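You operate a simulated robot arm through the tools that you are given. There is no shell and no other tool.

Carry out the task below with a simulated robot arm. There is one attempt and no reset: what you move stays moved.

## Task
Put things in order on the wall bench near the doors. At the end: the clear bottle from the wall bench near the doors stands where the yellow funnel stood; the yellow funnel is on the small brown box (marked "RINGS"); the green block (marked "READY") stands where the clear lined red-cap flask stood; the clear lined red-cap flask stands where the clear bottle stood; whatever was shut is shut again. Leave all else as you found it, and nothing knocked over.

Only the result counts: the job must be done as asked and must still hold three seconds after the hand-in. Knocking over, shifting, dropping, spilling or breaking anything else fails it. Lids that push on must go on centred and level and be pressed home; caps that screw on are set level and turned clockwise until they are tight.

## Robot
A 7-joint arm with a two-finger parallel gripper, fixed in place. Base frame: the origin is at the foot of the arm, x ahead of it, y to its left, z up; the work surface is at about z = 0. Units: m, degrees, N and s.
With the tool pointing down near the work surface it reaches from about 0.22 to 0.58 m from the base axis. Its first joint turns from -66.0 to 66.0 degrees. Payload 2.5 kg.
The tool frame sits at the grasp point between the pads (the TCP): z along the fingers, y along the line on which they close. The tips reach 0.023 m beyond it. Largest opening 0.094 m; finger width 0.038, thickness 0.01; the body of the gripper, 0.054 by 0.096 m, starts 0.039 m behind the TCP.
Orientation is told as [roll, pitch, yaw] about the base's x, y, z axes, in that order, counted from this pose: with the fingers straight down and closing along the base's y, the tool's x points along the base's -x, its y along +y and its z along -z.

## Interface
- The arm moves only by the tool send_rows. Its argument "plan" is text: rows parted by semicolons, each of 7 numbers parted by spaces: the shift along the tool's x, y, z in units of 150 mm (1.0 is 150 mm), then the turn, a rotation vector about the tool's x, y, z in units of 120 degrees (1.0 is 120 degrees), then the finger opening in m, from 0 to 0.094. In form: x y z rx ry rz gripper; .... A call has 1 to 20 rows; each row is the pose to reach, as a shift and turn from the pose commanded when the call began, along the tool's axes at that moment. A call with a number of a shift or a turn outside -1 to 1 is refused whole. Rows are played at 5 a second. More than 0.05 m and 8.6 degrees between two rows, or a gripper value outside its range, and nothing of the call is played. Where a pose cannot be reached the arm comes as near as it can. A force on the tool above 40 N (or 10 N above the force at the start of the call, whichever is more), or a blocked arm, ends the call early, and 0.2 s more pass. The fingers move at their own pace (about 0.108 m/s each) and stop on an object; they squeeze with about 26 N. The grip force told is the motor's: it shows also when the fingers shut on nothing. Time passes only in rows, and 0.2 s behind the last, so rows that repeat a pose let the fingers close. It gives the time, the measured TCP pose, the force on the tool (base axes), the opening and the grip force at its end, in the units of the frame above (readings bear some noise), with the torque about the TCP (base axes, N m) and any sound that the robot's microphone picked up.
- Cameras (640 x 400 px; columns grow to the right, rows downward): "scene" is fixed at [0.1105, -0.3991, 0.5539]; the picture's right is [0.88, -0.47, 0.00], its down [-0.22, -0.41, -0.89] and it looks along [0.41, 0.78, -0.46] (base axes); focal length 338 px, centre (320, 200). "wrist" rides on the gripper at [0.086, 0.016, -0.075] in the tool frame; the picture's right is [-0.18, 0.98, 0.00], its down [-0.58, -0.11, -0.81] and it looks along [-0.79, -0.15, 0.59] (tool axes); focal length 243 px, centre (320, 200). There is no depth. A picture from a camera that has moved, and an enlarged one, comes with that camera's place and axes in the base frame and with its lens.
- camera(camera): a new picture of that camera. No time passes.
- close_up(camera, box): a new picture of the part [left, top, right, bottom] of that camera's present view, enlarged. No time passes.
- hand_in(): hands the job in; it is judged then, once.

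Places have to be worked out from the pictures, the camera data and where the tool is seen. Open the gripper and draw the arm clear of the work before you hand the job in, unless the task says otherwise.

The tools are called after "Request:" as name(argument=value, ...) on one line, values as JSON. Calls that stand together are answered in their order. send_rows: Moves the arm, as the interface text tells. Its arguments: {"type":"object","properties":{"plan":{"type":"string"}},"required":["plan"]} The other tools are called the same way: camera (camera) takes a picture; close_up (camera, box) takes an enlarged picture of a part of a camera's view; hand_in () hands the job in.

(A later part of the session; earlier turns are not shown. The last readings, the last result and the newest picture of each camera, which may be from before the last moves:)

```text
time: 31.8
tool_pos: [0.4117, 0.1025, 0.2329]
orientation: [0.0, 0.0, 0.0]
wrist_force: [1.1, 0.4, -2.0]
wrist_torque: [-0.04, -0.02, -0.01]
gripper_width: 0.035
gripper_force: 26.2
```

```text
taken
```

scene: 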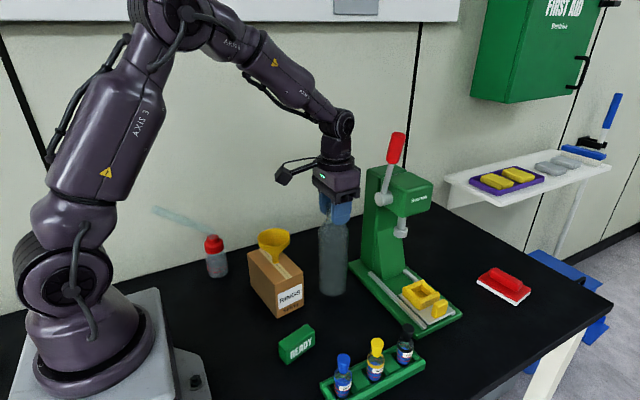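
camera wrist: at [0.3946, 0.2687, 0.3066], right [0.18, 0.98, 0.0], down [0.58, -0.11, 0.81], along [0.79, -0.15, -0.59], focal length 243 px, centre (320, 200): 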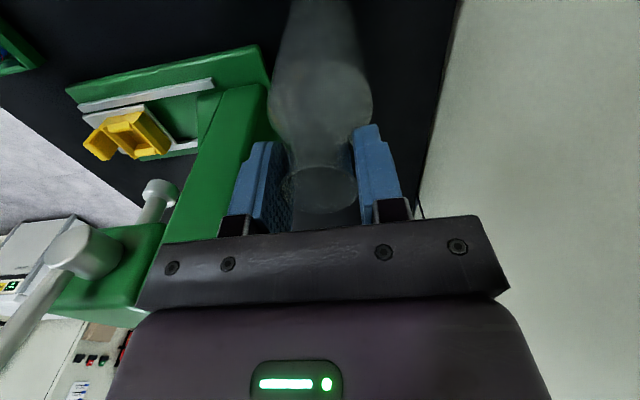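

Continuing to the funnel's old spot (0.411, 0.0505), then lowering to just above the bench.

Request:
send_rows(plan="0 -0.1 0 0 0 0 0.02; 0 -0.2 0 0 0 0 0.02; 0 -0.29 0 0 0 0 0.02; 0 -0.353 0 0 0 0 0.02; 0 -0.353 0.06 0 0 0 0.02; 0 -0.353 0.12 0 0 0 0.02; 0 -0.353 0.16 0 0 0 0.02; 0 -0.353 0.18 0 0 0 0.02; 0 -0.353 0.18 0 0 0 0.02")

Request:
camera(camera="scene")

Request:
camera(camera="wrist")

```text
time: 33.8
tool_pos: [0.4113, 0.0506, 0.2043]
orientation: [0.1, -0.1, 0.0]
wrist_force: [0.1, 0.1, -1.2]
wrist_torque: [0.01, 0.05, -0.01]
gripper_width: 0.0349
gripper_force: 25.7
```

```text
taken
```

scene: 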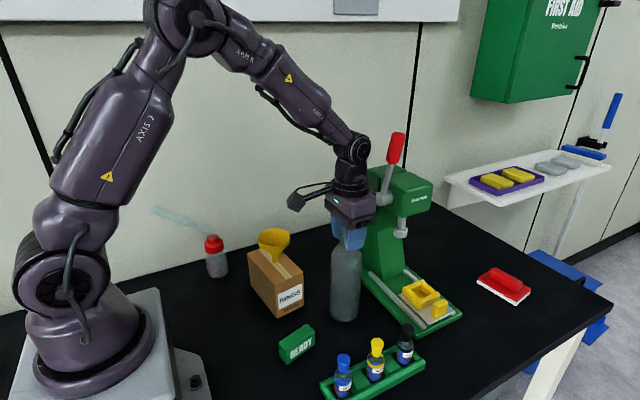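

```text
taken
camera wrist: at [0.3248, 0.0688, 0.2789], right [0.18, 0.98, 0.0], down [0.58, -0.11, 0.81], along [0.79, -0.15, -0.59], focal length 243 px, centre (320, 200)
```

wrist: 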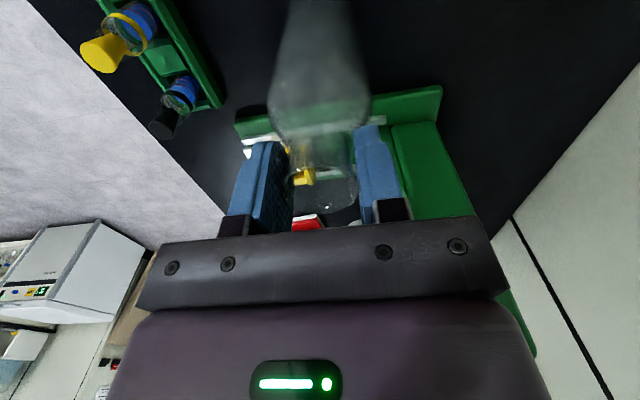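

The bottle is over the spot; I lower in millimetre steps until I feel the bench.

Request:
send_rows(plan="0 0 0.007 0 0 0 0.02; 0 0 0.013 0 0 0 0.02; 0 0 0.019 0 0 0 0.02; 0 0 0.019 0 0 0 0.02")

```text
time: 34.8
tool_pos: [0.4111, 0.0522, 0.2032]
orientation: [-0.1, 0.0, 0.1]
wrist_force: [-0.1, 0.2, -1.9]
wrist_torque: [0.02, -0.02, 0.01]
gripper_width: 0.0345
gripper_force: 25.7
```

Request:
send_rows(plan="0 0 0.005 0 0 0 0.02; 0 0 0.01 0 0 0 0.02; 0 0 0.01 0 0 0 0.02")

```text
time: 35.6
tool_pos: [0.4127, 0.0517, 0.1999]
orientation: [0.0, -0.2, 0.0]
wrist_force: [-0.2, 0.4, 11.7]
wrist_torque: [0.04, -0.06, 0.05]
gripper_width: 0.0351
gripper_force: 25.9
```

The bottle touched down (11.7 N). I back off ~0.9 mm to unload, then open gradually.

Request:
send_rows(plan="0 0 -0.006 0 0 0 0.02; 0 0 -0.006 0 0 0 0.02")

```text
time: 36.2
tool_pos: [0.4107, 0.051, 0.1998]
orientation: [0.0, 0.0, 0.0]
wrist_force: [2.8, 0.7, 3.8]
wrist_torque: [0.07, -0.55, 0.08]
gripper_width: 0.0347
gripper_force: 26.1
```

Request:
send_rows(plan="0 0 0 0 0 0 0.034; 0 0 0 0 0 0 0.035; 0 0 0 0 0 0 0.036; 0 0 0 0 0 0 0.038; 0 0 0 0 0 0 0.042; 0 0 0 0 0 0 0.05; 0 0 0 0 0 0 0.06; 0 0 0 0 0 0 0.07; 0 0 0 0 0 0 0.08")

Request:
close_up(camera="scene", box=[270, 170, 430, 340])

Request:
camera(camera="wrist")

```text
time: 38.2
tool_pos: [0.4109, 0.0509, 0.2017]
orientation: [0.0, 0.0, 0.0]
wrist_force: [0.0, -0.2, 0.2]
wrist_torque: [0.01, -0.01, -0.02]
gripper_width: 0.0798
gripper_force: 0.0
```

```text
2.35 times, centred on (350, 255) of scene
camera zoom: at [0.1105, -0.3991, 0.5539], right [0.88, -0.47, 0.0], down [-0.22, -0.41, -0.89], along [0.41, 0.78, -0.46], focal length 795 px, centre (249, 71)
```

zoom: 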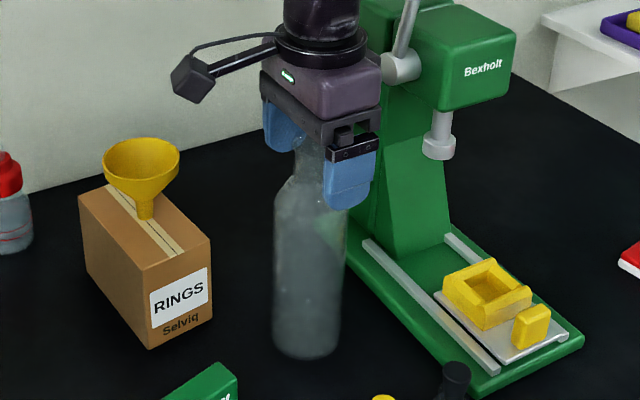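

```text
taken
camera wrist: at [0.3243, 0.0685, 0.276], right [0.18, 0.98, 0.0], down [0.58, -0.11, 0.81], along [0.79, -0.15, -0.59], focal length 243 px, centre (320, 200)
```

wrist: 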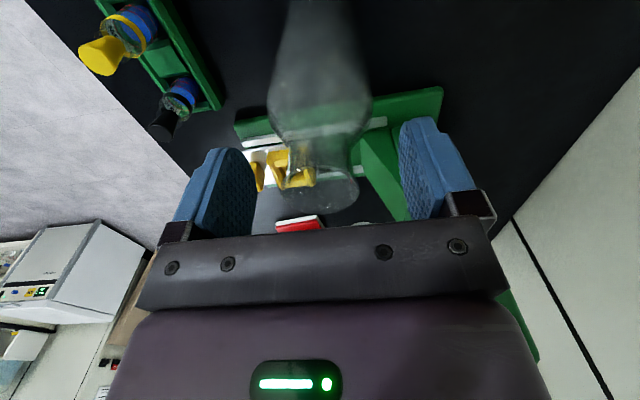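

The bottle stands at ≈ (0.410, 0.050). I open fully, raise straight up and clear of it.

Request:
send_rows(plan="0 0 -0.08 0 0 0 0.08; 0 0 -0.2 0 0 0 0.08; 0 0 -0.35 0 0 0 0.08; 0 0 -0.5 0 0 0 0.08; 0 0 -0.65 0 0 0 0.08; 0 0 -0.8 0 0 0 0.08; 0.15 0.1 -0.8 0 0 0 0.08; 0.3 0.25 -0.8 0 0 0 0.08; 0.45 0.4 -0.8 0 0 0 0.08; 0.6 0.55 -0.8 0 0 0 0.08; 0.72 0.7 -0.8 0 0 0 0.08; 0.8 0.85 -0.8 0 0 0 0.08")

Request:
camera(camera="scene")

```text
time: 40.8
tool_pos: [0.2896, 0.1786, 0.3214]
orientation: [0.1, -0.1, -0.1]
wrist_force: [-0.6, 0.6, 0.1]
wrist_torque: [-0.03, -0.02, 0.0]
gripper_width: 0.0797
gripper_force: 0.0
```

```text
taken
```

scene: 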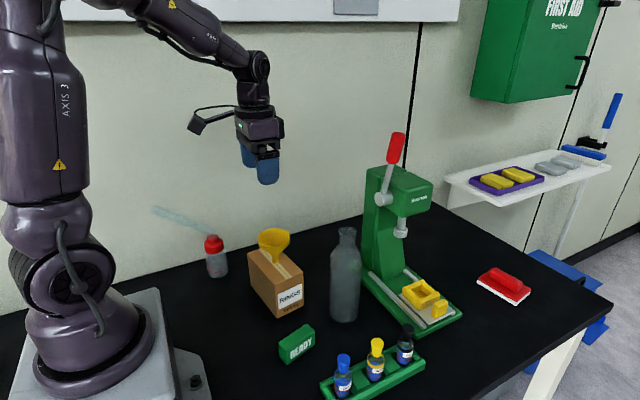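

Bottle and funnel stand well. I rotate the wrist (yaw ≈ +100°) at height so the wrist camera can see the flask.

Request:
send_rows(plan="0 0 0 0 0 -0.07 0.08; 0 0 0 0 0 -0.14 0.08; 0 0 0 0 0 -0.21 0.08; 0 0 0 0 0 -0.28 0.08; 0 0 0 0 0 -0.35 0.08; 0 0 0 0 0 -0.42 0.08; 0 0 0 0 0 -0.49 0.08; 0 0 0 0 0 -0.56 0.08; 0 0 0 0 0 -0.63 0.08; 0 0 0 0 0 -0.7 0.08; 0 0 0 0 0 -0.77 0.08; 0 0 0 0 0 -0.84 0.08")

Request:
camera(camera="wrist")

Request:
camera(camera="scene")

```text
time: 43.4
tool_pos: [0.2909, 0.1794, 0.3218]
orientation: [0.0, 0.1, 100.9]
wrist_force: [0.3, -1.0, 1.1]
wrist_torque: [0.02, 0.02, 0.0]
gripper_width: 0.0803
gripper_force: 0.0
```

```text
taken
camera wrist: at [0.2913, 0.0924, 0.3963], right [-1.0, -0.01, 0.0], down [0.0, 0.59, 0.81], along [0.0, 0.81, -0.59], focal length 243 px, centre (320, 200)
```

wrist: 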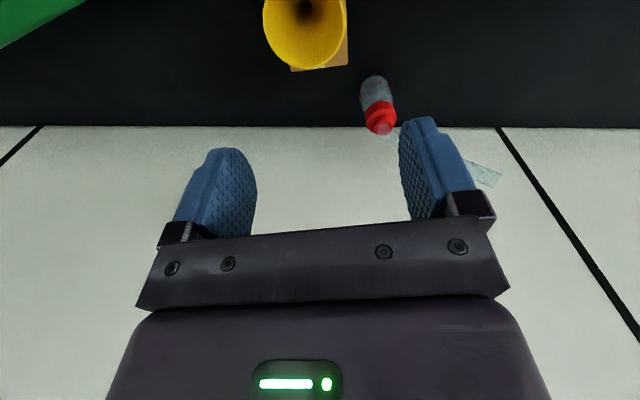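

```text
taken
```

scene: 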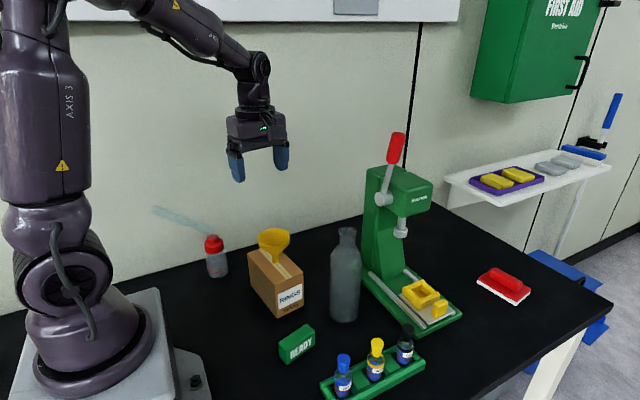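

The flask is now visible in the wrist view. I zoom in on it and its spout.

Request:
close_up(camera="wrist", box=[340, 60, 520, 200])

```text
2.86 times, centred on (430, 130) of wrist
camera zoom: at [0.2913, 0.0924, 0.3963], right [-1.0, -0.01, 0.0], down [0.0, 0.59, 0.81], along [0.0, 0.81, -0.59], focal length 693 px, centre (6, 400)
```

zoom: 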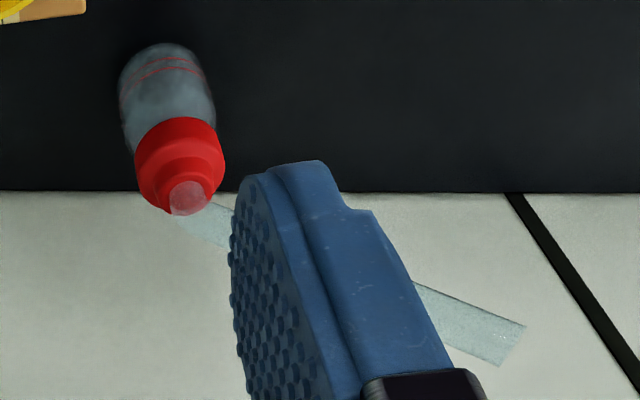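

Triangulating both views: flask axis ≈ (0.196, 0.314), body Ø 0.054 up to z ≈ 0.065, cap to 0.112, spout rising from (0.196, 0.314, 0.118) to tip ≈ (0.092, 0.297, 0.217), i.e. toward -x at ~43°. The plan is to grasp the body with a gripper tilted ~50° coming from +x (away from the spout). First I rotate the yaw to about -5°.

Request:
send_rows(plan="0 0 0 0 0 0.068 0.08; 0 0 0 0 0 0.136 0.08; 0 0 0 0 0 0.204 0.08; 0 0 0 0 0 0.272 0.08; 0 0 0 0 0 0.34 0.08; 0 0 0 0 0 0.408 0.08; 0 0 0 0 0 0.476 0.08; 0 0 0 0 0 0.544 0.08; 0 0 0 0 0 0.612 0.08; 0 0 0 0 0 0.68 0.08; 0 0 0 0 0 0.748 0.08; 0 0 0 0 0 0.816 0.08; 0 0 0 0 0 0.882 0.08")

```text
time: 46.2
tool_pos: [0.2915, 0.1796, 0.3216]
orientation: [0.0, -0.1, -5.2]
wrist_force: [-1.4, -1.2, 0.2]
wrist_torque: [0.01, 0.0, -0.02]
gripper_width: 0.0799
gripper_force: 0.0
```

Now I move over to (0.30, 0.305, 0.30), then start tilting the gripper (pitch toward +50°) in free air to test reachability.

Request:
send_rows(plan="0.003 0.14 0.022 0 0 0 0.08; 0.006 0.28 0.044 0 0 0 0.08; 0.008 0.42 0.066 0 0 0 0.08; 0.011 0.56 0.089 0 0 0 0.08; 0.014 0.7 0.111 0 0 0 0.08; 0.016 0.842 0.133 0 0 0 0.08; 0.016 0.842 0.133 0 0.0695 0 0.08; 0.016 0.842 0.133 0 0.139 0 0.08; 0.016 0.842 0.133 0 0.2085 0 0.08; 0.016 0.842 0.133 0 0.2085 0 0.08")

Request:
camera(camera="scene")

Request:
camera(camera="wrist")

```text
time: 48.4
tool_pos: [0.2994, 0.3053, 0.3013]
orientation: [0.0, 25.1, -4.9]
wrist_force: [0.1, -0.6, -0.1]
wrist_torque: [0.0, -0.01, -0.02]
gripper_width: 0.08
gripper_force: 0.0
```

```text
taken
```

scene: 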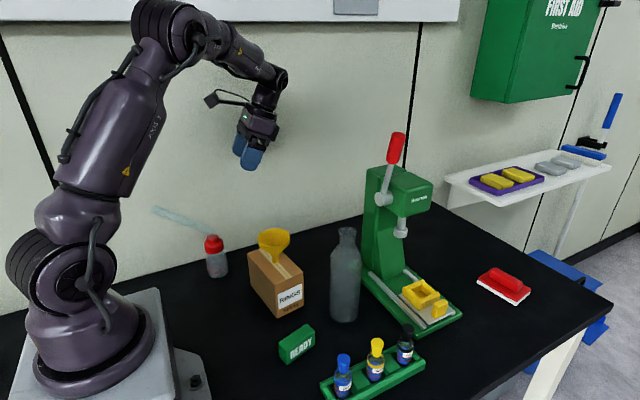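

```text
taken
camera wrist: at [0.2543, 0.3264, 0.4061], right [0.25, 0.96, -0.08], down [0.86, -0.18, 0.48], along [0.45, -0.19, -0.87], focal length 243 px, centre (320, 200)
```

wrist: 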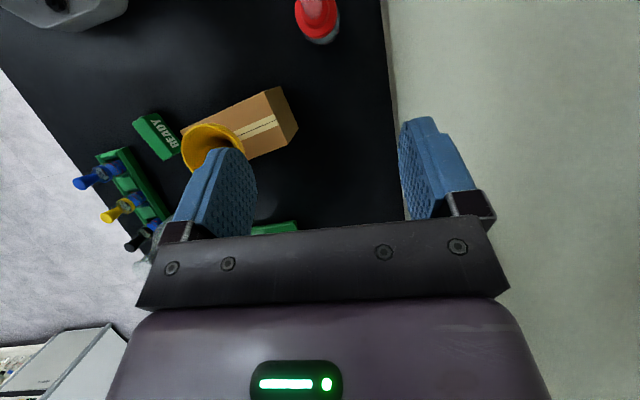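

The tilt works so far (pitch 25°). I tilt the remaining 25°.

Request:
send_rows(plan="0 0 0 0 0.0695 0 0.08; 0 0 0 0 0.139 0 0.08; 0 0 0 0 0.2085 0 0.08; 0 0 0 0 0.2085 0 0.08")

Request:
camera(camera="scene")

Request:
camera(camera="wrist")

```text
time: 49.4
tool_pos: [0.2987, 0.306, 0.3016]
orientation: [0.0, 50.1, -5.0]
wrist_force: [-0.6, -0.2, 0.1]
wrist_torque: [-0.03, 0.02, 0.04]
gripper_width: 0.0799
gripper_force: 0.2
```

```text
taken
```

scene: 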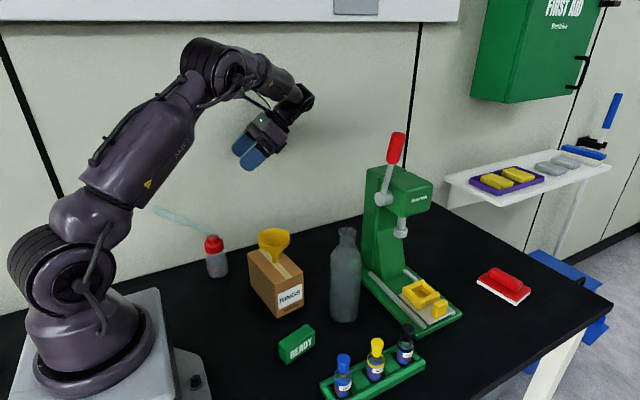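

```text
taken
camera wrist: at [0.303, 0.3222, 0.4157], right [0.2, 0.97, -0.14], down [0.98, -0.2, 0.07], along [0.04, -0.15, -0.99], focal length 243 px, centre (320, 200)
```

wrist: 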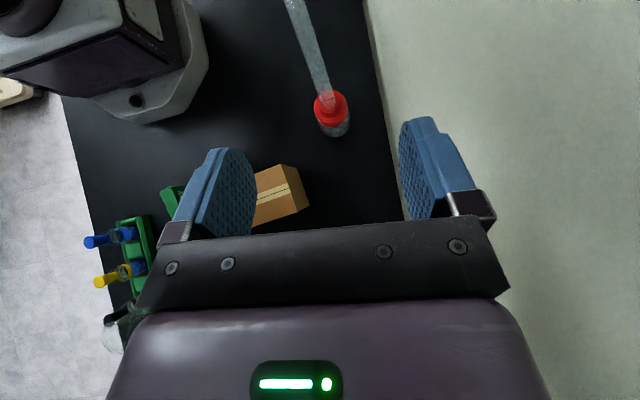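

Pitch 50° is reachable, and the wrist camera now looks almost straight down on the flask, ideal for measuring it. Zooming in.

Request:
close_up(camera="wrist", box=[250, 0, 410, 160])

```text
2.50 times, centred on (330, 80) of wrist
camera zoom: at [0.303, 0.3222, 0.4157], right [0.2, 0.97, -0.14], down [0.98, -0.2, 0.07], along [0.04, -0.15, -0.99], focal length 606 px, centre (295, 500)
```

zoom: 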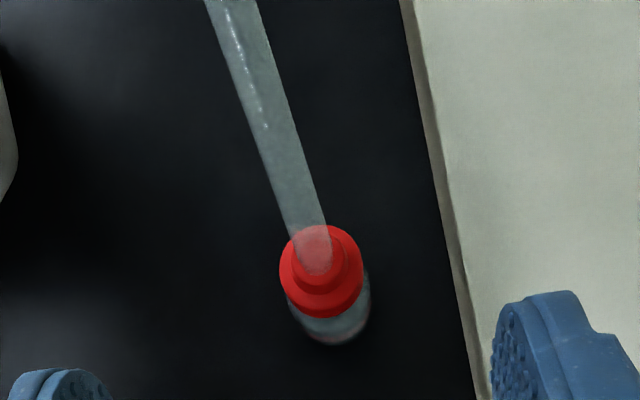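

Flask axis refined to ≈ (0.198, 0.311); wall at y ≈ 0.39. I go down to the standoff (0.282, 0.304, 0.121), keeping the tilt.

Request:
send_rows(plan="-0.106 -0.002 0.108 0 0 0 0.08; -0.212 -0.005 0.215 0 0 0 0.08; -0.318 -0.008 0.323 0 0 0 0.08; -0.425 -0.01 0.43 0 0 0 0.08; -0.531 -0.013 0.538 0 0 0 0.08; -0.637 -0.015 0.645 0 0 0 0.08; -0.743 -0.018 0.753 0 0 0 0.08; -0.849 -0.02 0.86 0 0 0 0.08; -0.849 -0.02 0.86 0 0 0 0.08")

Request:
camera(camera="scene")

Request:
camera(camera="wrist")

```text
time: 51.4
tool_pos: [0.2811, 0.3019, 0.1196]
orientation: [0.0, 49.9, -5.0]
wrist_force: [-0.3, -0.6, 0.2]
wrist_torque: [-0.03, -0.02, -0.01]
gripper_width: 0.0801
gripper_force: 0.0
```

```text
taken
```

scene: 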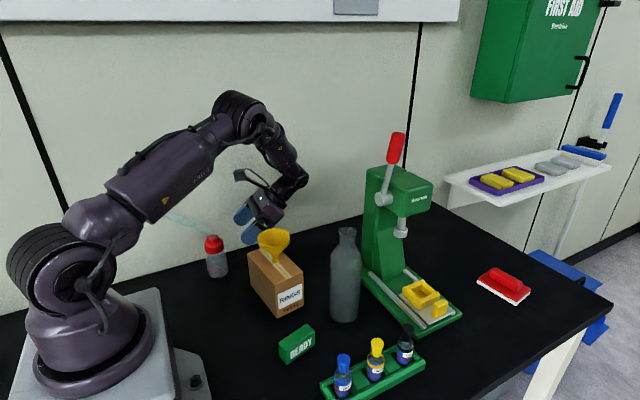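

```text
taken
camera wrist: at [0.2843, 0.3186, 0.2343], right [0.2, 0.97, -0.14], down [0.98, -0.2, 0.07], along [0.04, -0.15, -0.99], focal length 243 px, centre (320, 200)
```

wrist: 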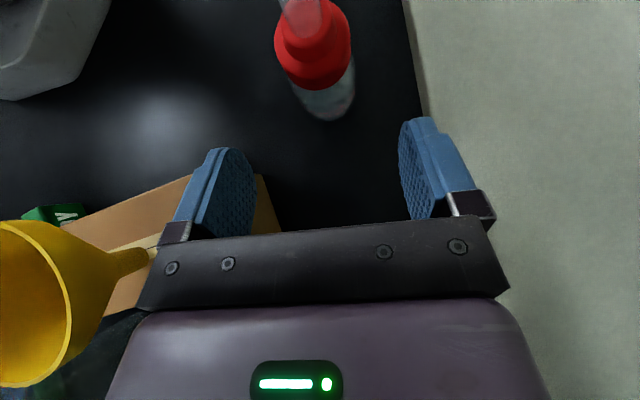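

The flask is laterally centred along the approach axis and everything is clear. I advance 5 cm along the tool axis and check.

Request:
send_rows(plan="0 0 0.08 0 0 0 0.08; 0 0 0.16 0 0 0 0.08; 0 0 0.24 0 0 0 0.08; 0 0 0.33 0 0 0 0.08; 0 0 0.33 0 0 0 0.08")

Request:
camera(camera="wrist")

Request:
close_up(camera="scene", box=[140, 150, 340, 310])

```text
time: 52.6
tool_pos: [0.2436, 0.3048, 0.0891]
orientation: [0.0, 50.1, -5.1]
wrist_force: [-0.1, 0.0, 0.4]
wrist_torque: [-0.03, -0.02, 0.0]
gripper_width: 0.0799
gripper_force: 0.0
```

```text
taken
camera wrist: at [0.2465, 0.3226, 0.2033], right [0.2, 0.97, -0.14], down [0.98, -0.2, 0.07], along [0.04, -0.15, -0.99], focal length 243 px, centre (320, 200)
```

wrist: 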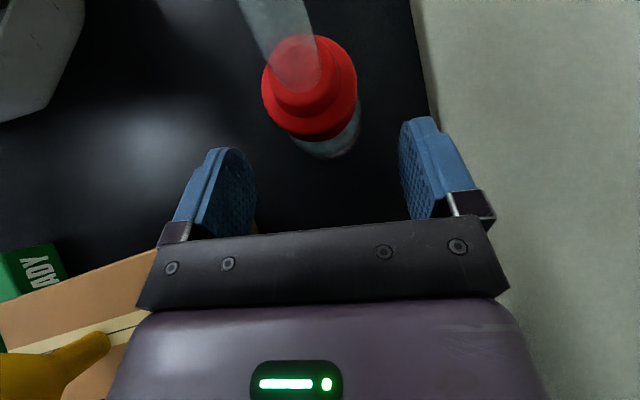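

```text
2.50 times, centred on (240, 230) of scene
camera zoom: at [0.1105, -0.3991, 0.5539], right [0.88, -0.47, 0.0], down [-0.22, -0.41, -0.89], along [0.41, 0.78, -0.46], focal length 844 px, centre (520, 125)
```

zoom: 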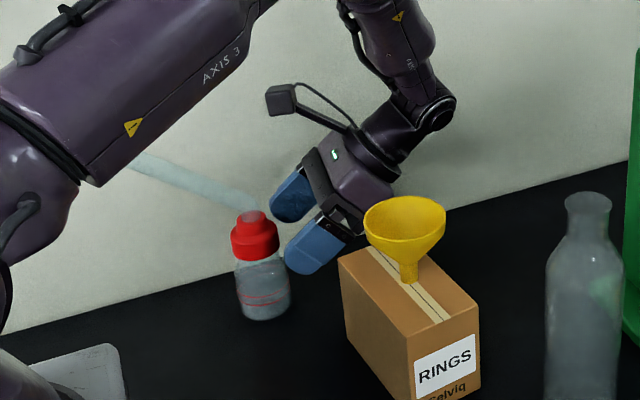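

Alignment holds (cap centre at ≈ (0.200, 0.3115)). I advance the last 5 cm so the pads straddle the body.

Request:
send_rows(plan="0 0 0.08 0 0 0 0.08; 0 0 0.16 0 0 0 0.08; 0 0 0.24 0 0 0 0.08; 0 0 0.29 0 0 0 0.08; 0 0 0.33 0 0 0 0.08; 0 0 0.33 0 0 0 0.08")

Request:
camera(camera="wrist")

Request:
close_up(camera="scene", box=[140, 150, 340, 310])

```text
time: 54.0
tool_pos: [0.2052, 0.3101, 0.0566]
orientation: [-0.1, 50.0, -5.0]
wrist_force: [0.2, 0.0, 0.5]
wrist_torque: [-0.01, 0.01, -0.02]
gripper_width: 0.08
gripper_force: 0.0
```

```text
taken
camera wrist: at [0.2089, 0.3271, 0.1714], right [0.2, 0.97, -0.14], down [0.98, -0.2, 0.07], along [0.04, -0.15, -0.99], focal length 243 px, centre (320, 200)
```

wrist: 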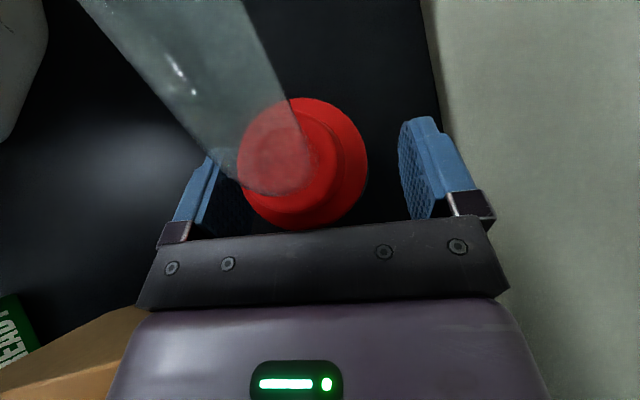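

```text
2.50 times, centred on (240, 230) of scene
camera zoom: at [0.1105, -0.3991, 0.5539], right [0.88, -0.47, 0.0], down [-0.22, -0.41, -0.89], along [0.41, 0.78, -0.46], focal length 844 px, centre (520, 125)
```

zoom: 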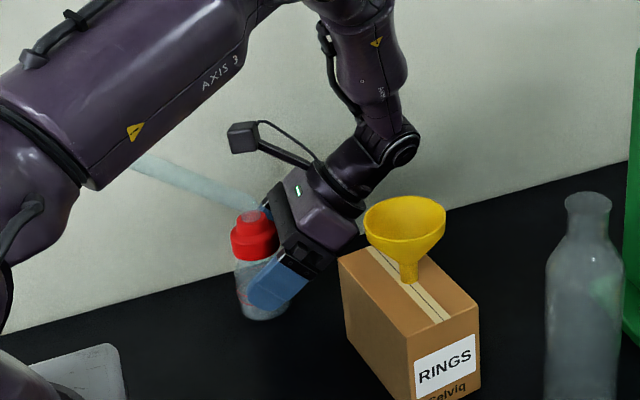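

The pads straddle the flask body with no contact force. I close gently.

Request:
send_rows(plan="0 0 0 0 0 0 0.072; 0 0 0 0 0 0 0.066; 0 0 0 0 0 0 0.061; 0 0 0 0 0 0 0.057; 0 0 0 0 0 0 0.053; 0 0 0 0 0 0 0.048; 0 0 0 0 0 0 0.04; 0 0 0 0 0 0 0.04")

Request:
camera(camera="wrist")

Request:
close_up(camera="scene", box=[180, 200, 280, 290])

```text
time: 55.8
tool_pos: [0.2068, 0.3105, 0.0575]
orientation: [0.0, 50.0, -5.1]
wrist_force: [-0.1, -0.2, 0.6]
wrist_torque: [0.0, -0.03, 0.0]
gripper_width: 0.0479
gripper_force: 26.4
```

```text
taken
camera wrist: at [0.2092, 0.327, 0.1716], right [0.2, 0.97, -0.14], down [0.98, -0.2, 0.07], along [0.04, -0.15, -0.99], focal length 243 px, centre (320, 200)
```

wrist: 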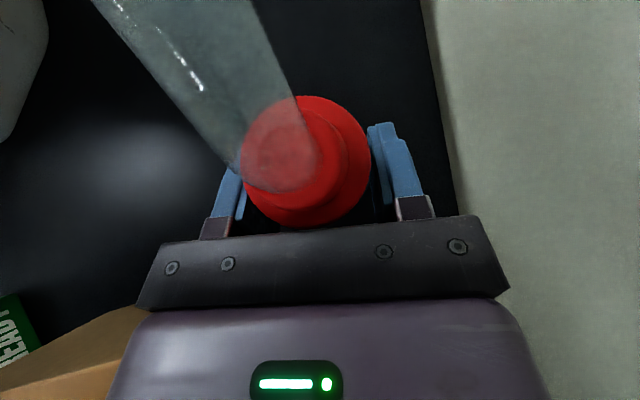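

```text
4.44 times, centred on (230, 245) of scene
camera zoom: at [0.1105, -0.3991, 0.5539], right [0.88, -0.47, 0.0], down [-0.22, -0.41, -0.89], along [0.41, 0.78, -0.46], focal length 1501 px, centre (720, 0)
```

zoom: 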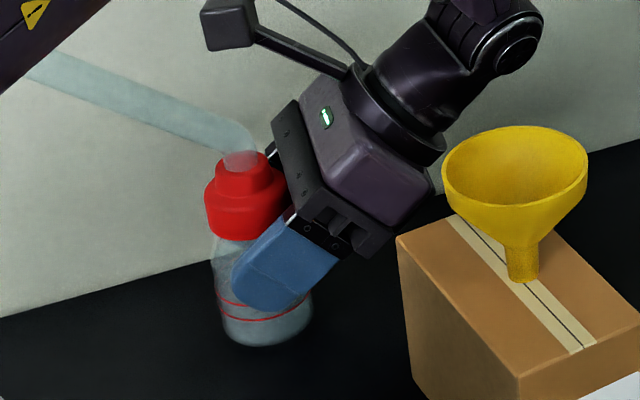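

The flask body is gripped at 0.048 m. I lift 2 cm straight up and check whether it comes along level and intact.

Request:
send_rows(plan="0.015 0 -0.013 0 0 0 0.04; 0.04 0 -0.034 0 0 0 0.04; 0.07 0 -0.059 0 0 0 0.04; 0.102 0 -0.0857 0 0 0 0.04; 0.102 0 -0.0857 0 0 0 0.04")

Request:
camera(camera="wrist")

Request:
close_up(camera="scene", box=[180, 200, 280, 290])

```text
time: 57.0
tool_pos: [0.2064, 0.3103, 0.0787]
orientation: [0.0, 50.2, -5.1]
wrist_force: [-0.1, -0.2, -1.3]
wrist_torque: [-0.01, -0.05, -0.05]
gripper_width: 0.0479
gripper_force: 25.8
```

```text
taken
camera wrist: at [0.2094, 0.3274, 0.1921], right [0.2, 0.97, -0.14], down [0.98, -0.2, 0.07], along [0.04, -0.15, -0.99], focal length 243 px, centre (320, 200)
```

wrist: 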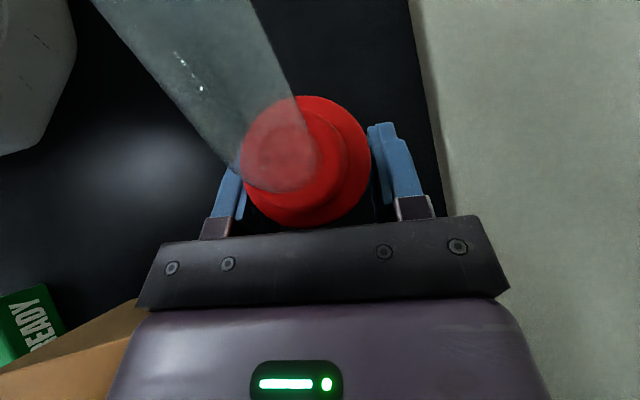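

```text
4.44 times, centred on (230, 245) of scene
camera zoom: at [0.1105, -0.3991, 0.5539], right [0.88, -0.47, 0.0], down [-0.22, -0.41, -0.89], along [0.41, 0.78, -0.46], focal length 1501 px, centre (720, 0)
```

zoom: 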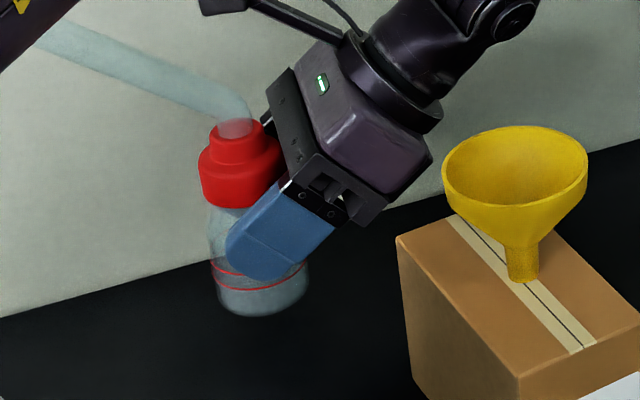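

The flask came up level and intact with the cap in place. The bottle's spot is too far for this approach side, so I must turn the flask ~185° about the vertical, via a low pass beneath the arm so the spout keeps clear of it. First I lift to z ≈ 0.155.

Request:
send_rows(plan="0.1 0 -0.083 0 0 0 0.04; 0.2 0 -0.166 0 0 0 0.04; 0.3 0 -0.249 0 0 0 0.04; 0.396 0 -0.332 0 0 0 0.04; 0.396 0 -0.332 0 0 0 0.04")

Request:
camera(camera="scene")

```text
time: 58.2
tool_pos: [0.2063, 0.3099, 0.1566]
orientation: [0.0, 50.2, -5.1]
wrist_force: [0.3, 0.5, -1.2]
wrist_torque: [0.02, -0.05, -0.04]
gripper_width: 0.0479
gripper_force: 25.8
```

```text
taken
```

scene: 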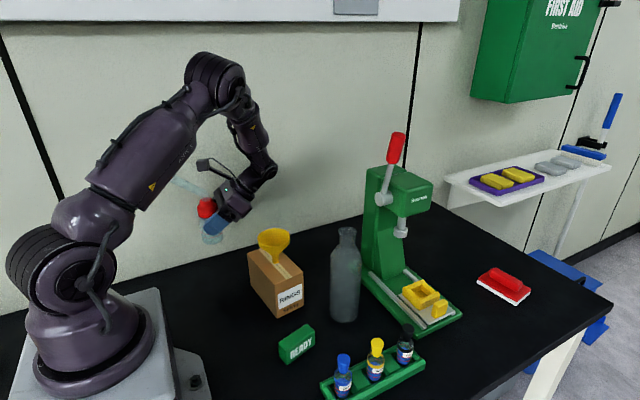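

Lift fine. Now I turn the first 30° counter-clockwise while drifting toward -y, keeping low.

Request:
send_rows(plan="-0.001 -0.086 -0.001 0.0483 0 -0.0406 0.04; -0.002 -0.173 -0.002 0.0967 0 -0.0811 0.04; -0.003 -0.259 -0.003 0.145 0 -0.1217 0.04; -0.004 -0.346 -0.004 0.1933 0 -0.1623 0.04; -0.004 -0.346 -0.004 0.1933 0 -0.1623 0.04")

Request:
camera(camera="scene")

Request:
camera(camera="wrist")

```text
time: 59.4
tool_pos: [0.2035, 0.2574, 0.1558]
orientation: [0.0, 49.9, 25.5]
wrist_force: [-0.5, -1.3, -0.9]
wrist_torque: [0.0, -0.03, 0.0]
gripper_width: 0.0478
gripper_force: 25.8
```

```text
taken
```

scene: 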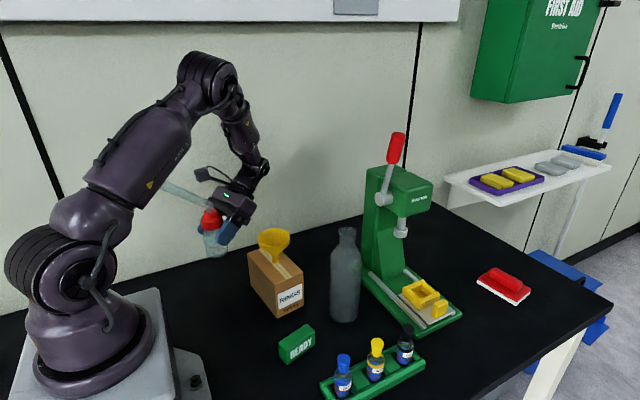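

```text
taken
camera wrist: at [0.1982, 0.2743, 0.2695], right [-0.31, 0.94, -0.14], down [0.94, 0.33, 0.07], along [0.11, -0.11, -0.99], focal length 243 px, centre (320, 200)
```

wrist: 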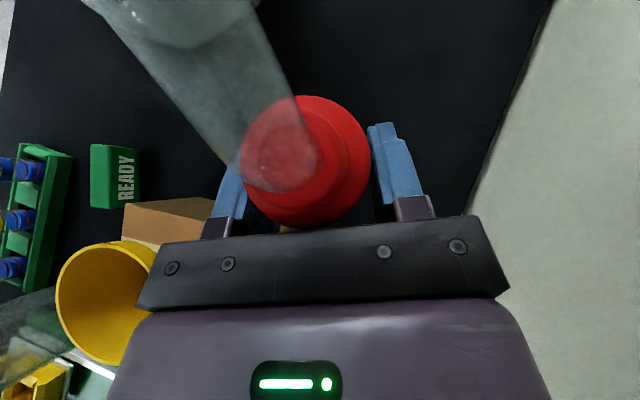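

The turn works and the spout stays ~5 cm clear of the upper arm. I continue to yaw ≈ 60° while moving to (0.20, 0.19).

Request:
send_rows(plan="0.027 -0.079 0.032 0.0443 0 -0.0372 0.04; 0.054 -0.158 0.064 0.0886 0 -0.0744 0.04; 0.08 -0.237 0.096 0.1329 0 -0.1116 0.04; 0.107 -0.316 0.128 0.1772 0 -0.1488 0.04; 0.134 -0.395 0.16 0.2215 0 -0.186 0.04; 0.134 -0.395 0.16 0.2215 0 -0.186 0.04")

Request:
camera(camera="scene")

Request:
camera(camera="wrist")

```text
time: 60.8
tool_pos: [0.2003, 0.1927, 0.1547]
orientation: [0.2, 50.1, 60.2]
wrist_force: [0.5, -0.3, -1.0]
wrist_torque: [0.01, 0.0, 0.0]
gripper_width: 0.0475
gripper_force: 25.9
```

```text
taken
```

scene: 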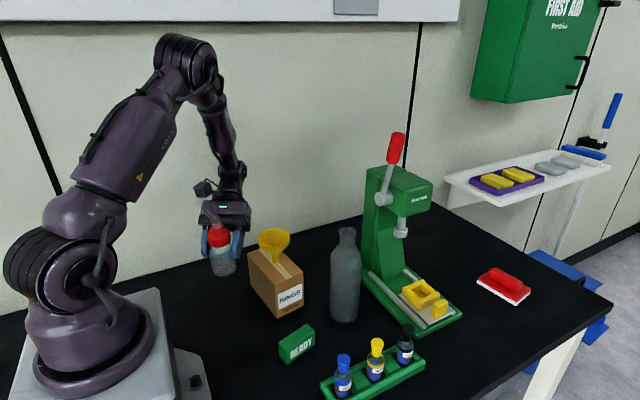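

```text
taken
camera wrist: at [0.1872, 0.2022, 0.27], right [-0.79, 0.59, -0.14], down [0.59, 0.8, 0.07], along [0.16, -0.02, -0.99], focal length 243 px, centre (320, 200)
```

wrist: 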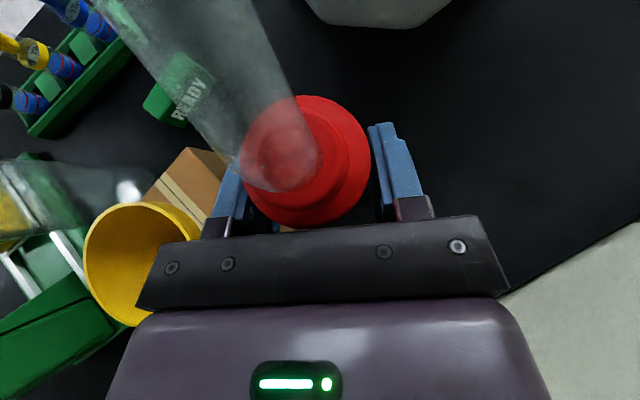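

The crossing under the arm is done; the spout now points toward -y. Next I turn to yaw 90° while rising and moving to (0.21, 0.15, 0.20).

Request:
send_rows(plan="0.091 -0.05 -0.009 0.0479 0 -0.0402 0.04; 0.182 -0.099 -0.017 0.0958 0 -0.0804 0.04; 0.272 -0.149 -0.026 0.1436 0 -0.1206 0.04; 0.363 -0.198 -0.034 0.1915 0 -0.1608 0.04; 0.363 -0.198 -0.034 0.1915 0 -0.1608 0.04")

Request:
camera(camera="scene")

```text
time: 62.0
tool_pos: [0.2095, 0.1498, 0.1991]
orientation: [0.1, 50.0, 90.2]
wrist_force: [-0.2, -1.2, -1.8]
wrist_torque: [0.04, 0.03, 0.01]
gripper_width: 0.0479
gripper_force: 25.8
```

```text
taken
```

scene: 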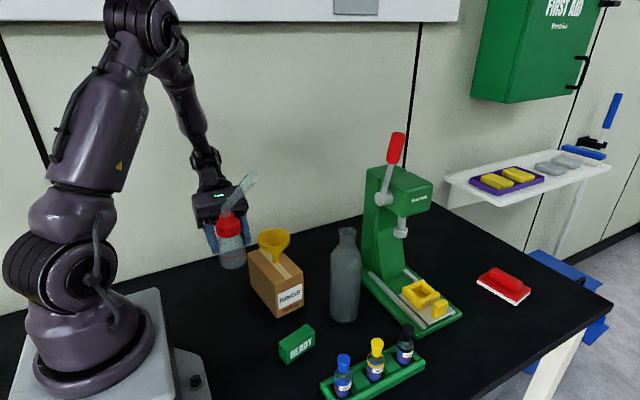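

Good. Next I rise first, then swing on to yaw 135° at (0.30, 0.17, 0.28), above the funnel.

Request:
send_rows(plan="0.1532 0 -0.1286 0.0479 0 -0.0402 0.04; 0.3064 0 -0.2571 0.0958 0 -0.0804 0.04; 0.387 -0.133 -0.368 0.1436 0 -0.1205 0.04; 0.366 -0.3 -0.394 0.1915 0 -0.1607 0.04; 0.3443 -0.4667 -0.4193 0.2394 0 -0.2009 0.04; 0.3229 -0.6 -0.445 0.2873 0 -0.2411 0.04; 0.3229 -0.6 -0.445 0.2873 0 -0.2411 0.04")

Request:
camera(camera="scene")

```text
time: 63.6
tool_pos: [0.3002, 0.1704, 0.2794]
orientation: [0.2, 49.8, 135.1]
wrist_force: [0.2, -0.5, -1.5]
wrist_torque: [0.0, 0.03, 0.0]
gripper_width: 0.0477
gripper_force: 26.3
```

```text
taken
```

scene: 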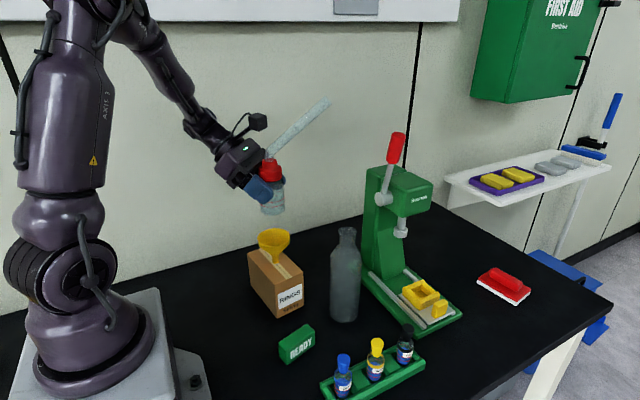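

Yaw 135° reached with the flask level. Continue to yaw 180° at (0.38, 0.22, 0.28).

Request:
send_rows(plan="0.0152 -0.1021 0.0181 0.0479 0 -0.0402 0.04; 0.0303 -0.2043 0.0361 0.0958 0 -0.0804 0.04; 0.0455 -0.3064 0.0542 0.1436 0 -0.1205 0.04; 0.0606 -0.4085 0.0722 0.1915 0 -0.1607 0.04; 0.0758 -0.5107 0.0903 0.2394 0 -0.2009 0.04; 0.0909 -0.6128 0.1083 0.2873 0 -0.2411 0.04; 0.0909 -0.6128 0.1083 0.2873 0 -0.2411 0.04")

Request:
camera(camera="scene")

Request:
camera(camera="wrist")

```text
time: 65.2
tool_pos: [0.3805, 0.2206, 0.2799]
orientation: [0.0, 49.9, -180.0]
wrist_force: [0.1, 0.1, -1.4]
wrist_torque: [-0.06, 0.02, 0.0]
gripper_width: 0.0476
gripper_force: 25.7
```

```text
taken
```

scene: 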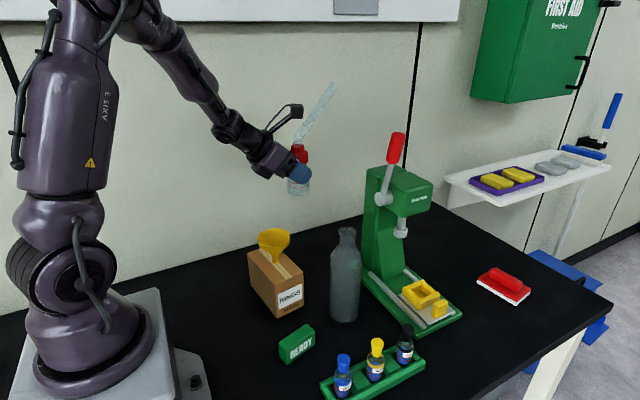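

```text
taken
camera wrist: at [0.3789, 0.2047, 0.3937], right [-0.12, -0.98, -0.14], down [-0.99, 0.11, 0.07], along [-0.06, 0.15, -0.99], focal length 243 px, centre (320, 200)
```

wrist: 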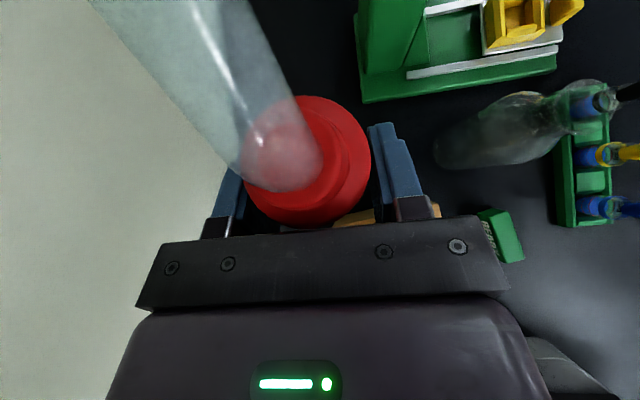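

Flask now faces the other way and is level. I move it over the bottle's old spot: TCP target (0.4734, 0.252) so that the flask axis is at (0.481, 0.251).

Request:
send_rows(plan="0.0797 -0.042 0.095 0 0 0 0.04; 0.1594 -0.084 0.19 0 0 0 0.04; 0.2391 -0.126 0.285 0 0 0 0.04; 0.3188 -0.168 0.38 0 0 0 0.04; 0.3985 -0.21 0.475 0 0 0 0.04; 0.3985 -0.21 0.475 0 0 0 0.04")

Request:
camera(camera="scene")

Request:
camera(camera="wrist")

```text
time: 66.6
tool_pos: [0.4726, 0.2515, 0.2802]
orientation: [0.0, 49.9, 179.8]
wrist_force: [-0.7, 0.4, -1.0]
wrist_torque: [0.01, 0.05, -0.01]
gripper_width: 0.0461
gripper_force: 25.6
```

```text
taken
```

scene: 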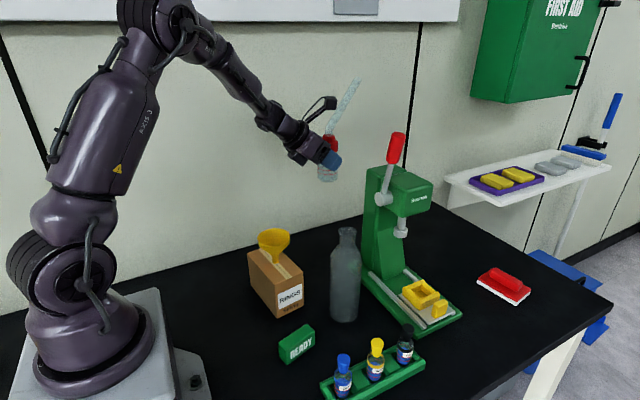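

```text
taken
camera wrist: at [0.4713, 0.2356, 0.3947], right [-0.12, -0.98, -0.14], down [-0.99, 0.11, 0.07], along [-0.06, 0.15, -0.99], focal length 243 px, centre (320, 200)
```

wrist: 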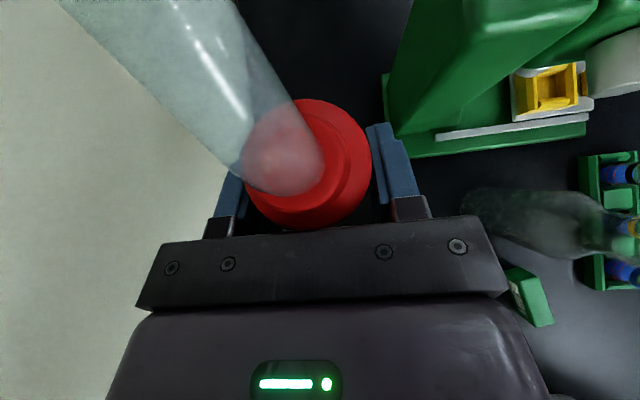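

The grip width drifted from 0.0479 to 0.0461, so I check for slippage in a close-up before lowering.

Request:
close_up(camera="scene", box=[270, 70, 400, 200])

Request:
close_up(camera="wrist", box=[180, 60, 440, 260])

```text
3.08 times, centred on (335, 135) of scene
camera zoom: at [0.1105, -0.3991, 0.5539], right [0.88, -0.47, 0.0], down [-0.22, -0.41, -0.89], along [0.41, 0.78, -0.46], focal length 1039 px, centre (274, 400)
```

zoom: 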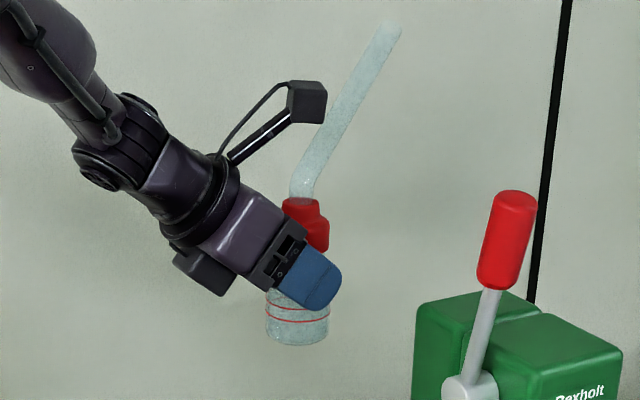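

```text
2.00 times, centred on (310, 160) of wrist
camera zoom: at [0.4713, 0.2356, 0.3947], right [-0.12, -0.98, -0.14], down [-0.99, 0.11, 0.07], along [-0.06, 0.15, -0.99], focal length 485 px, centre (340, 280)
```

zoom: 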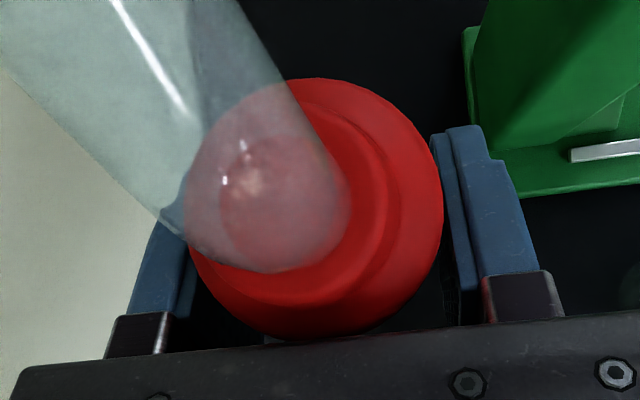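

The shift is small (~1 mm) and the flask is level. I hold still a moment to see if the grip is stable.

Request:
send_rows(plan="0 0 0 0 0 0 0.03; 0 0 0 0 0 0 0.03")

Request:
close_up(camera="wrist", box=[180, 60, 440, 260])

```text
time: 67.2
tool_pos: [0.4732, 0.2509, 0.2795]
orientation: [0.1, 49.9, 180.0]
wrist_force: [0.1, 0.2, -1.6]
wrist_torque: [-0.01, 0.03, 0.02]
gripper_width: 0.0459
gripper_force: 25.9
```

```text
2.00 times, centred on (310, 160) of wrist
camera zoom: at [0.471, 0.2355, 0.3947], right [-0.12, -0.98, -0.14], down [-0.99, 0.11, 0.07], along [-0.06, 0.15, -0.99], focal length 485 px, centre (340, 280)
```

zoom: 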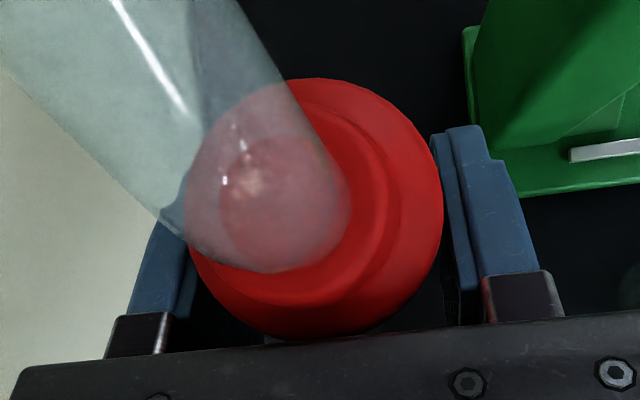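

Stable. I lower gently 15 cm straight down.

Request:
send_rows(plan="-0.05 0 0.042 0 0 0 0.03; -0.13 0 0.109 0 0 0 0.03; -0.21 0 0.176 0 0 0 0.03; -0.29 0 0.243 0 0 0 0.03; -0.37 0 0.311 0 0 0 0.03; -0.45 0 0.378 0 0 0 0.03; -0.53 0 0.445 0 0 0 0.03; -0.61 0 0.512 0 0 0 0.03; -0.69 0 0.579 0 0 0 0.03; -0.74 0 0.621 0 0 0 0.03; -0.766 0 0.643 0 0 0 0.03")

Request:
camera(camera="scene")

Request:
camera(camera="wrist")

```text
time: 69.6
tool_pos: [0.4734, 0.252, 0.1286]
orientation: [0.0, 49.9, 180.1]
wrist_force: [0.5, -0.4, -0.9]
wrist_torque: [-0.02, 0.02, -0.01]
gripper_width: 0.046
gripper_force: 25.9
```

```text
taken
```

scene: 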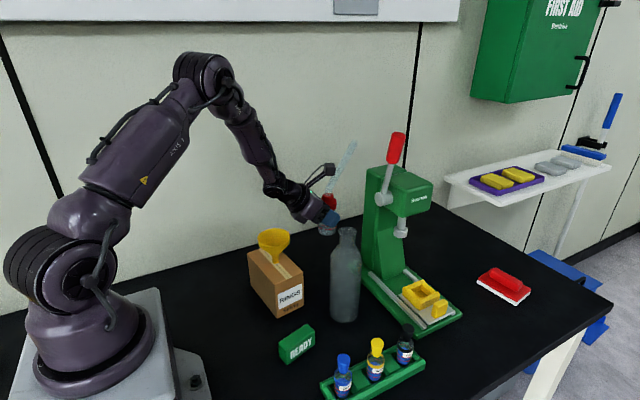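

```text
taken
camera wrist: at [0.4717, 0.2362, 0.2437], right [-0.12, -0.98, -0.14], down [-0.99, 0.11, 0.07], along [-0.06, 0.15, -0.99], focal length 243 px, centre (320, 200)
```

wrist: 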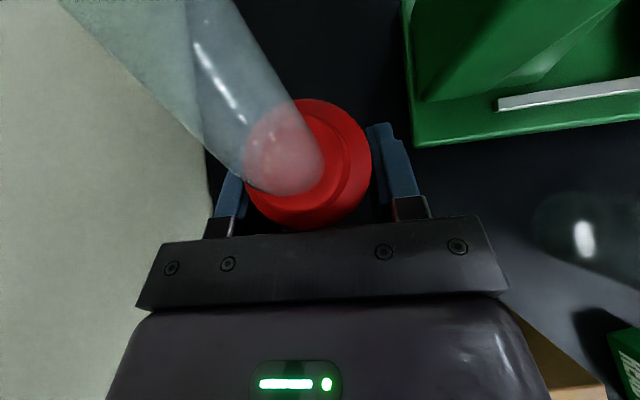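

Before the last part I check the clearance between wrist, box and funnel.

Request:
close_up(camera="scene", box=[240, 120, 400, 300])

Request:
close_up(camera="wrist", box=[400, 220, 640, 400])

```text
2.22 times, centred on (320, 210) of scene
camera zoom: at [0.1105, -0.3991, 0.5539], right [0.88, -0.47, 0.0], down [-0.22, -0.41, -0.89], along [0.41, 0.78, -0.46], focal length 751 px, centre (320, 178)
```

zoom: 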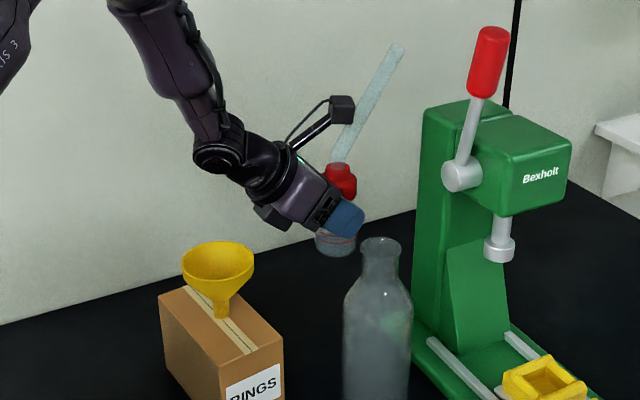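

```text
2.22 times, centred on (520, 310) of wrist
camera zoom: at [0.4717, 0.2362, 0.2437], right [-0.12, -0.98, -0.14], down [-0.99, 0.11, 0.07], along [-0.06, 0.15, -0.99], focal length 539 px, centre (-124, -44)
```

zoom: 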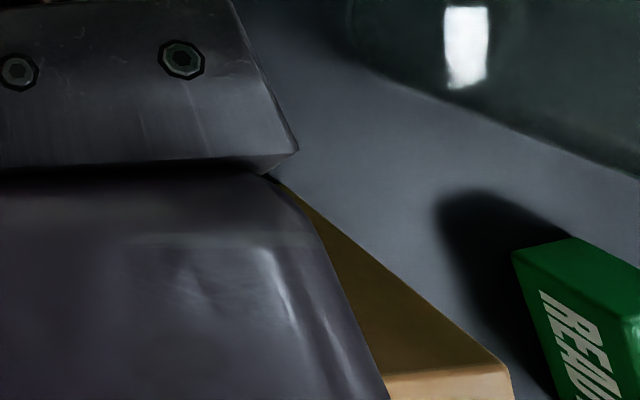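

The wrist is slim and stays ~2 cm from the funnel and above the box. I lower to about z = 0.064.

Request:
send_rows(plan="-0.06 0 0.0503 0 0 0 0.03; -0.12 0 0.1007 0 0 0 0.03; -0.18 0 0.151 0 0 0 0.03; -0.24 0 0.2014 0 0 0 0.03; -0.3 0 0.2517 0 0 0 0.03; -0.332 0 0.2786 0 0 0 0.03; -0.332 0 0.2786 0 0 0 0.03")

Request:
close_up(camera="scene", box=[240, 140, 400, 300])

Request:
camera(camera="wrist")

```text
time: 71.2
tool_pos: [0.4725, 0.2517, 0.064]
orientation: [0.0, 50.0, 180.0]
wrist_force: [0.5, 0.4, -0.2]
wrist_torque: [0.02, 0.03, -0.01]
gripper_width: 0.0459
gripper_force: 26.4
```

```text
2.50 times, centred on (320, 220) of scene
camera zoom: at [0.1105, -0.3991, 0.5539], right [0.88, -0.47, 0.0], down [-0.22, -0.41, -0.89], along [0.41, 0.78, -0.46], focal length 844 px, centre (320, 150)
```

zoom: 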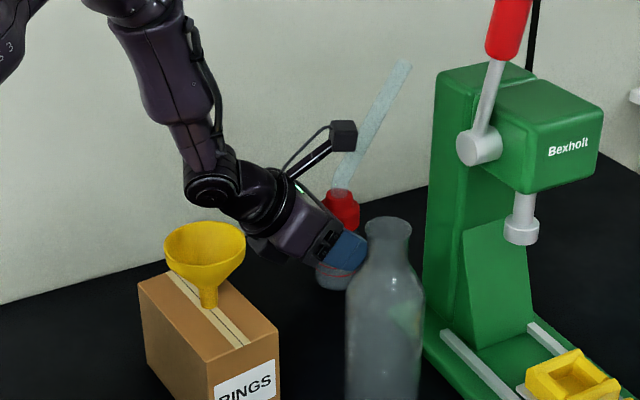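

```text
taken
camera wrist: at [0.4714, 0.2358, 0.1794], right [-0.12, -0.98, -0.14], down [-0.99, 0.11, 0.07], along [-0.06, 0.15, -0.99], focal length 243 px, centre (320, 200)
```

wrist: 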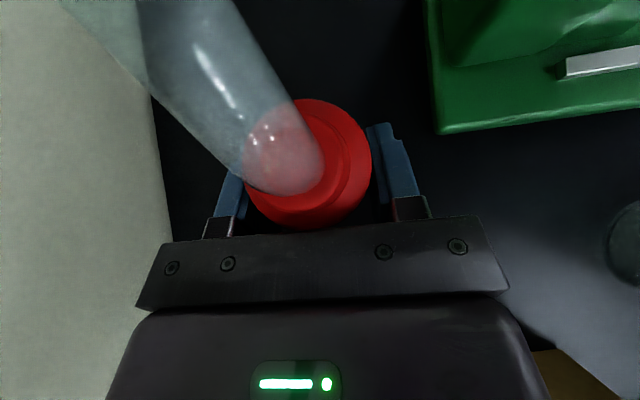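

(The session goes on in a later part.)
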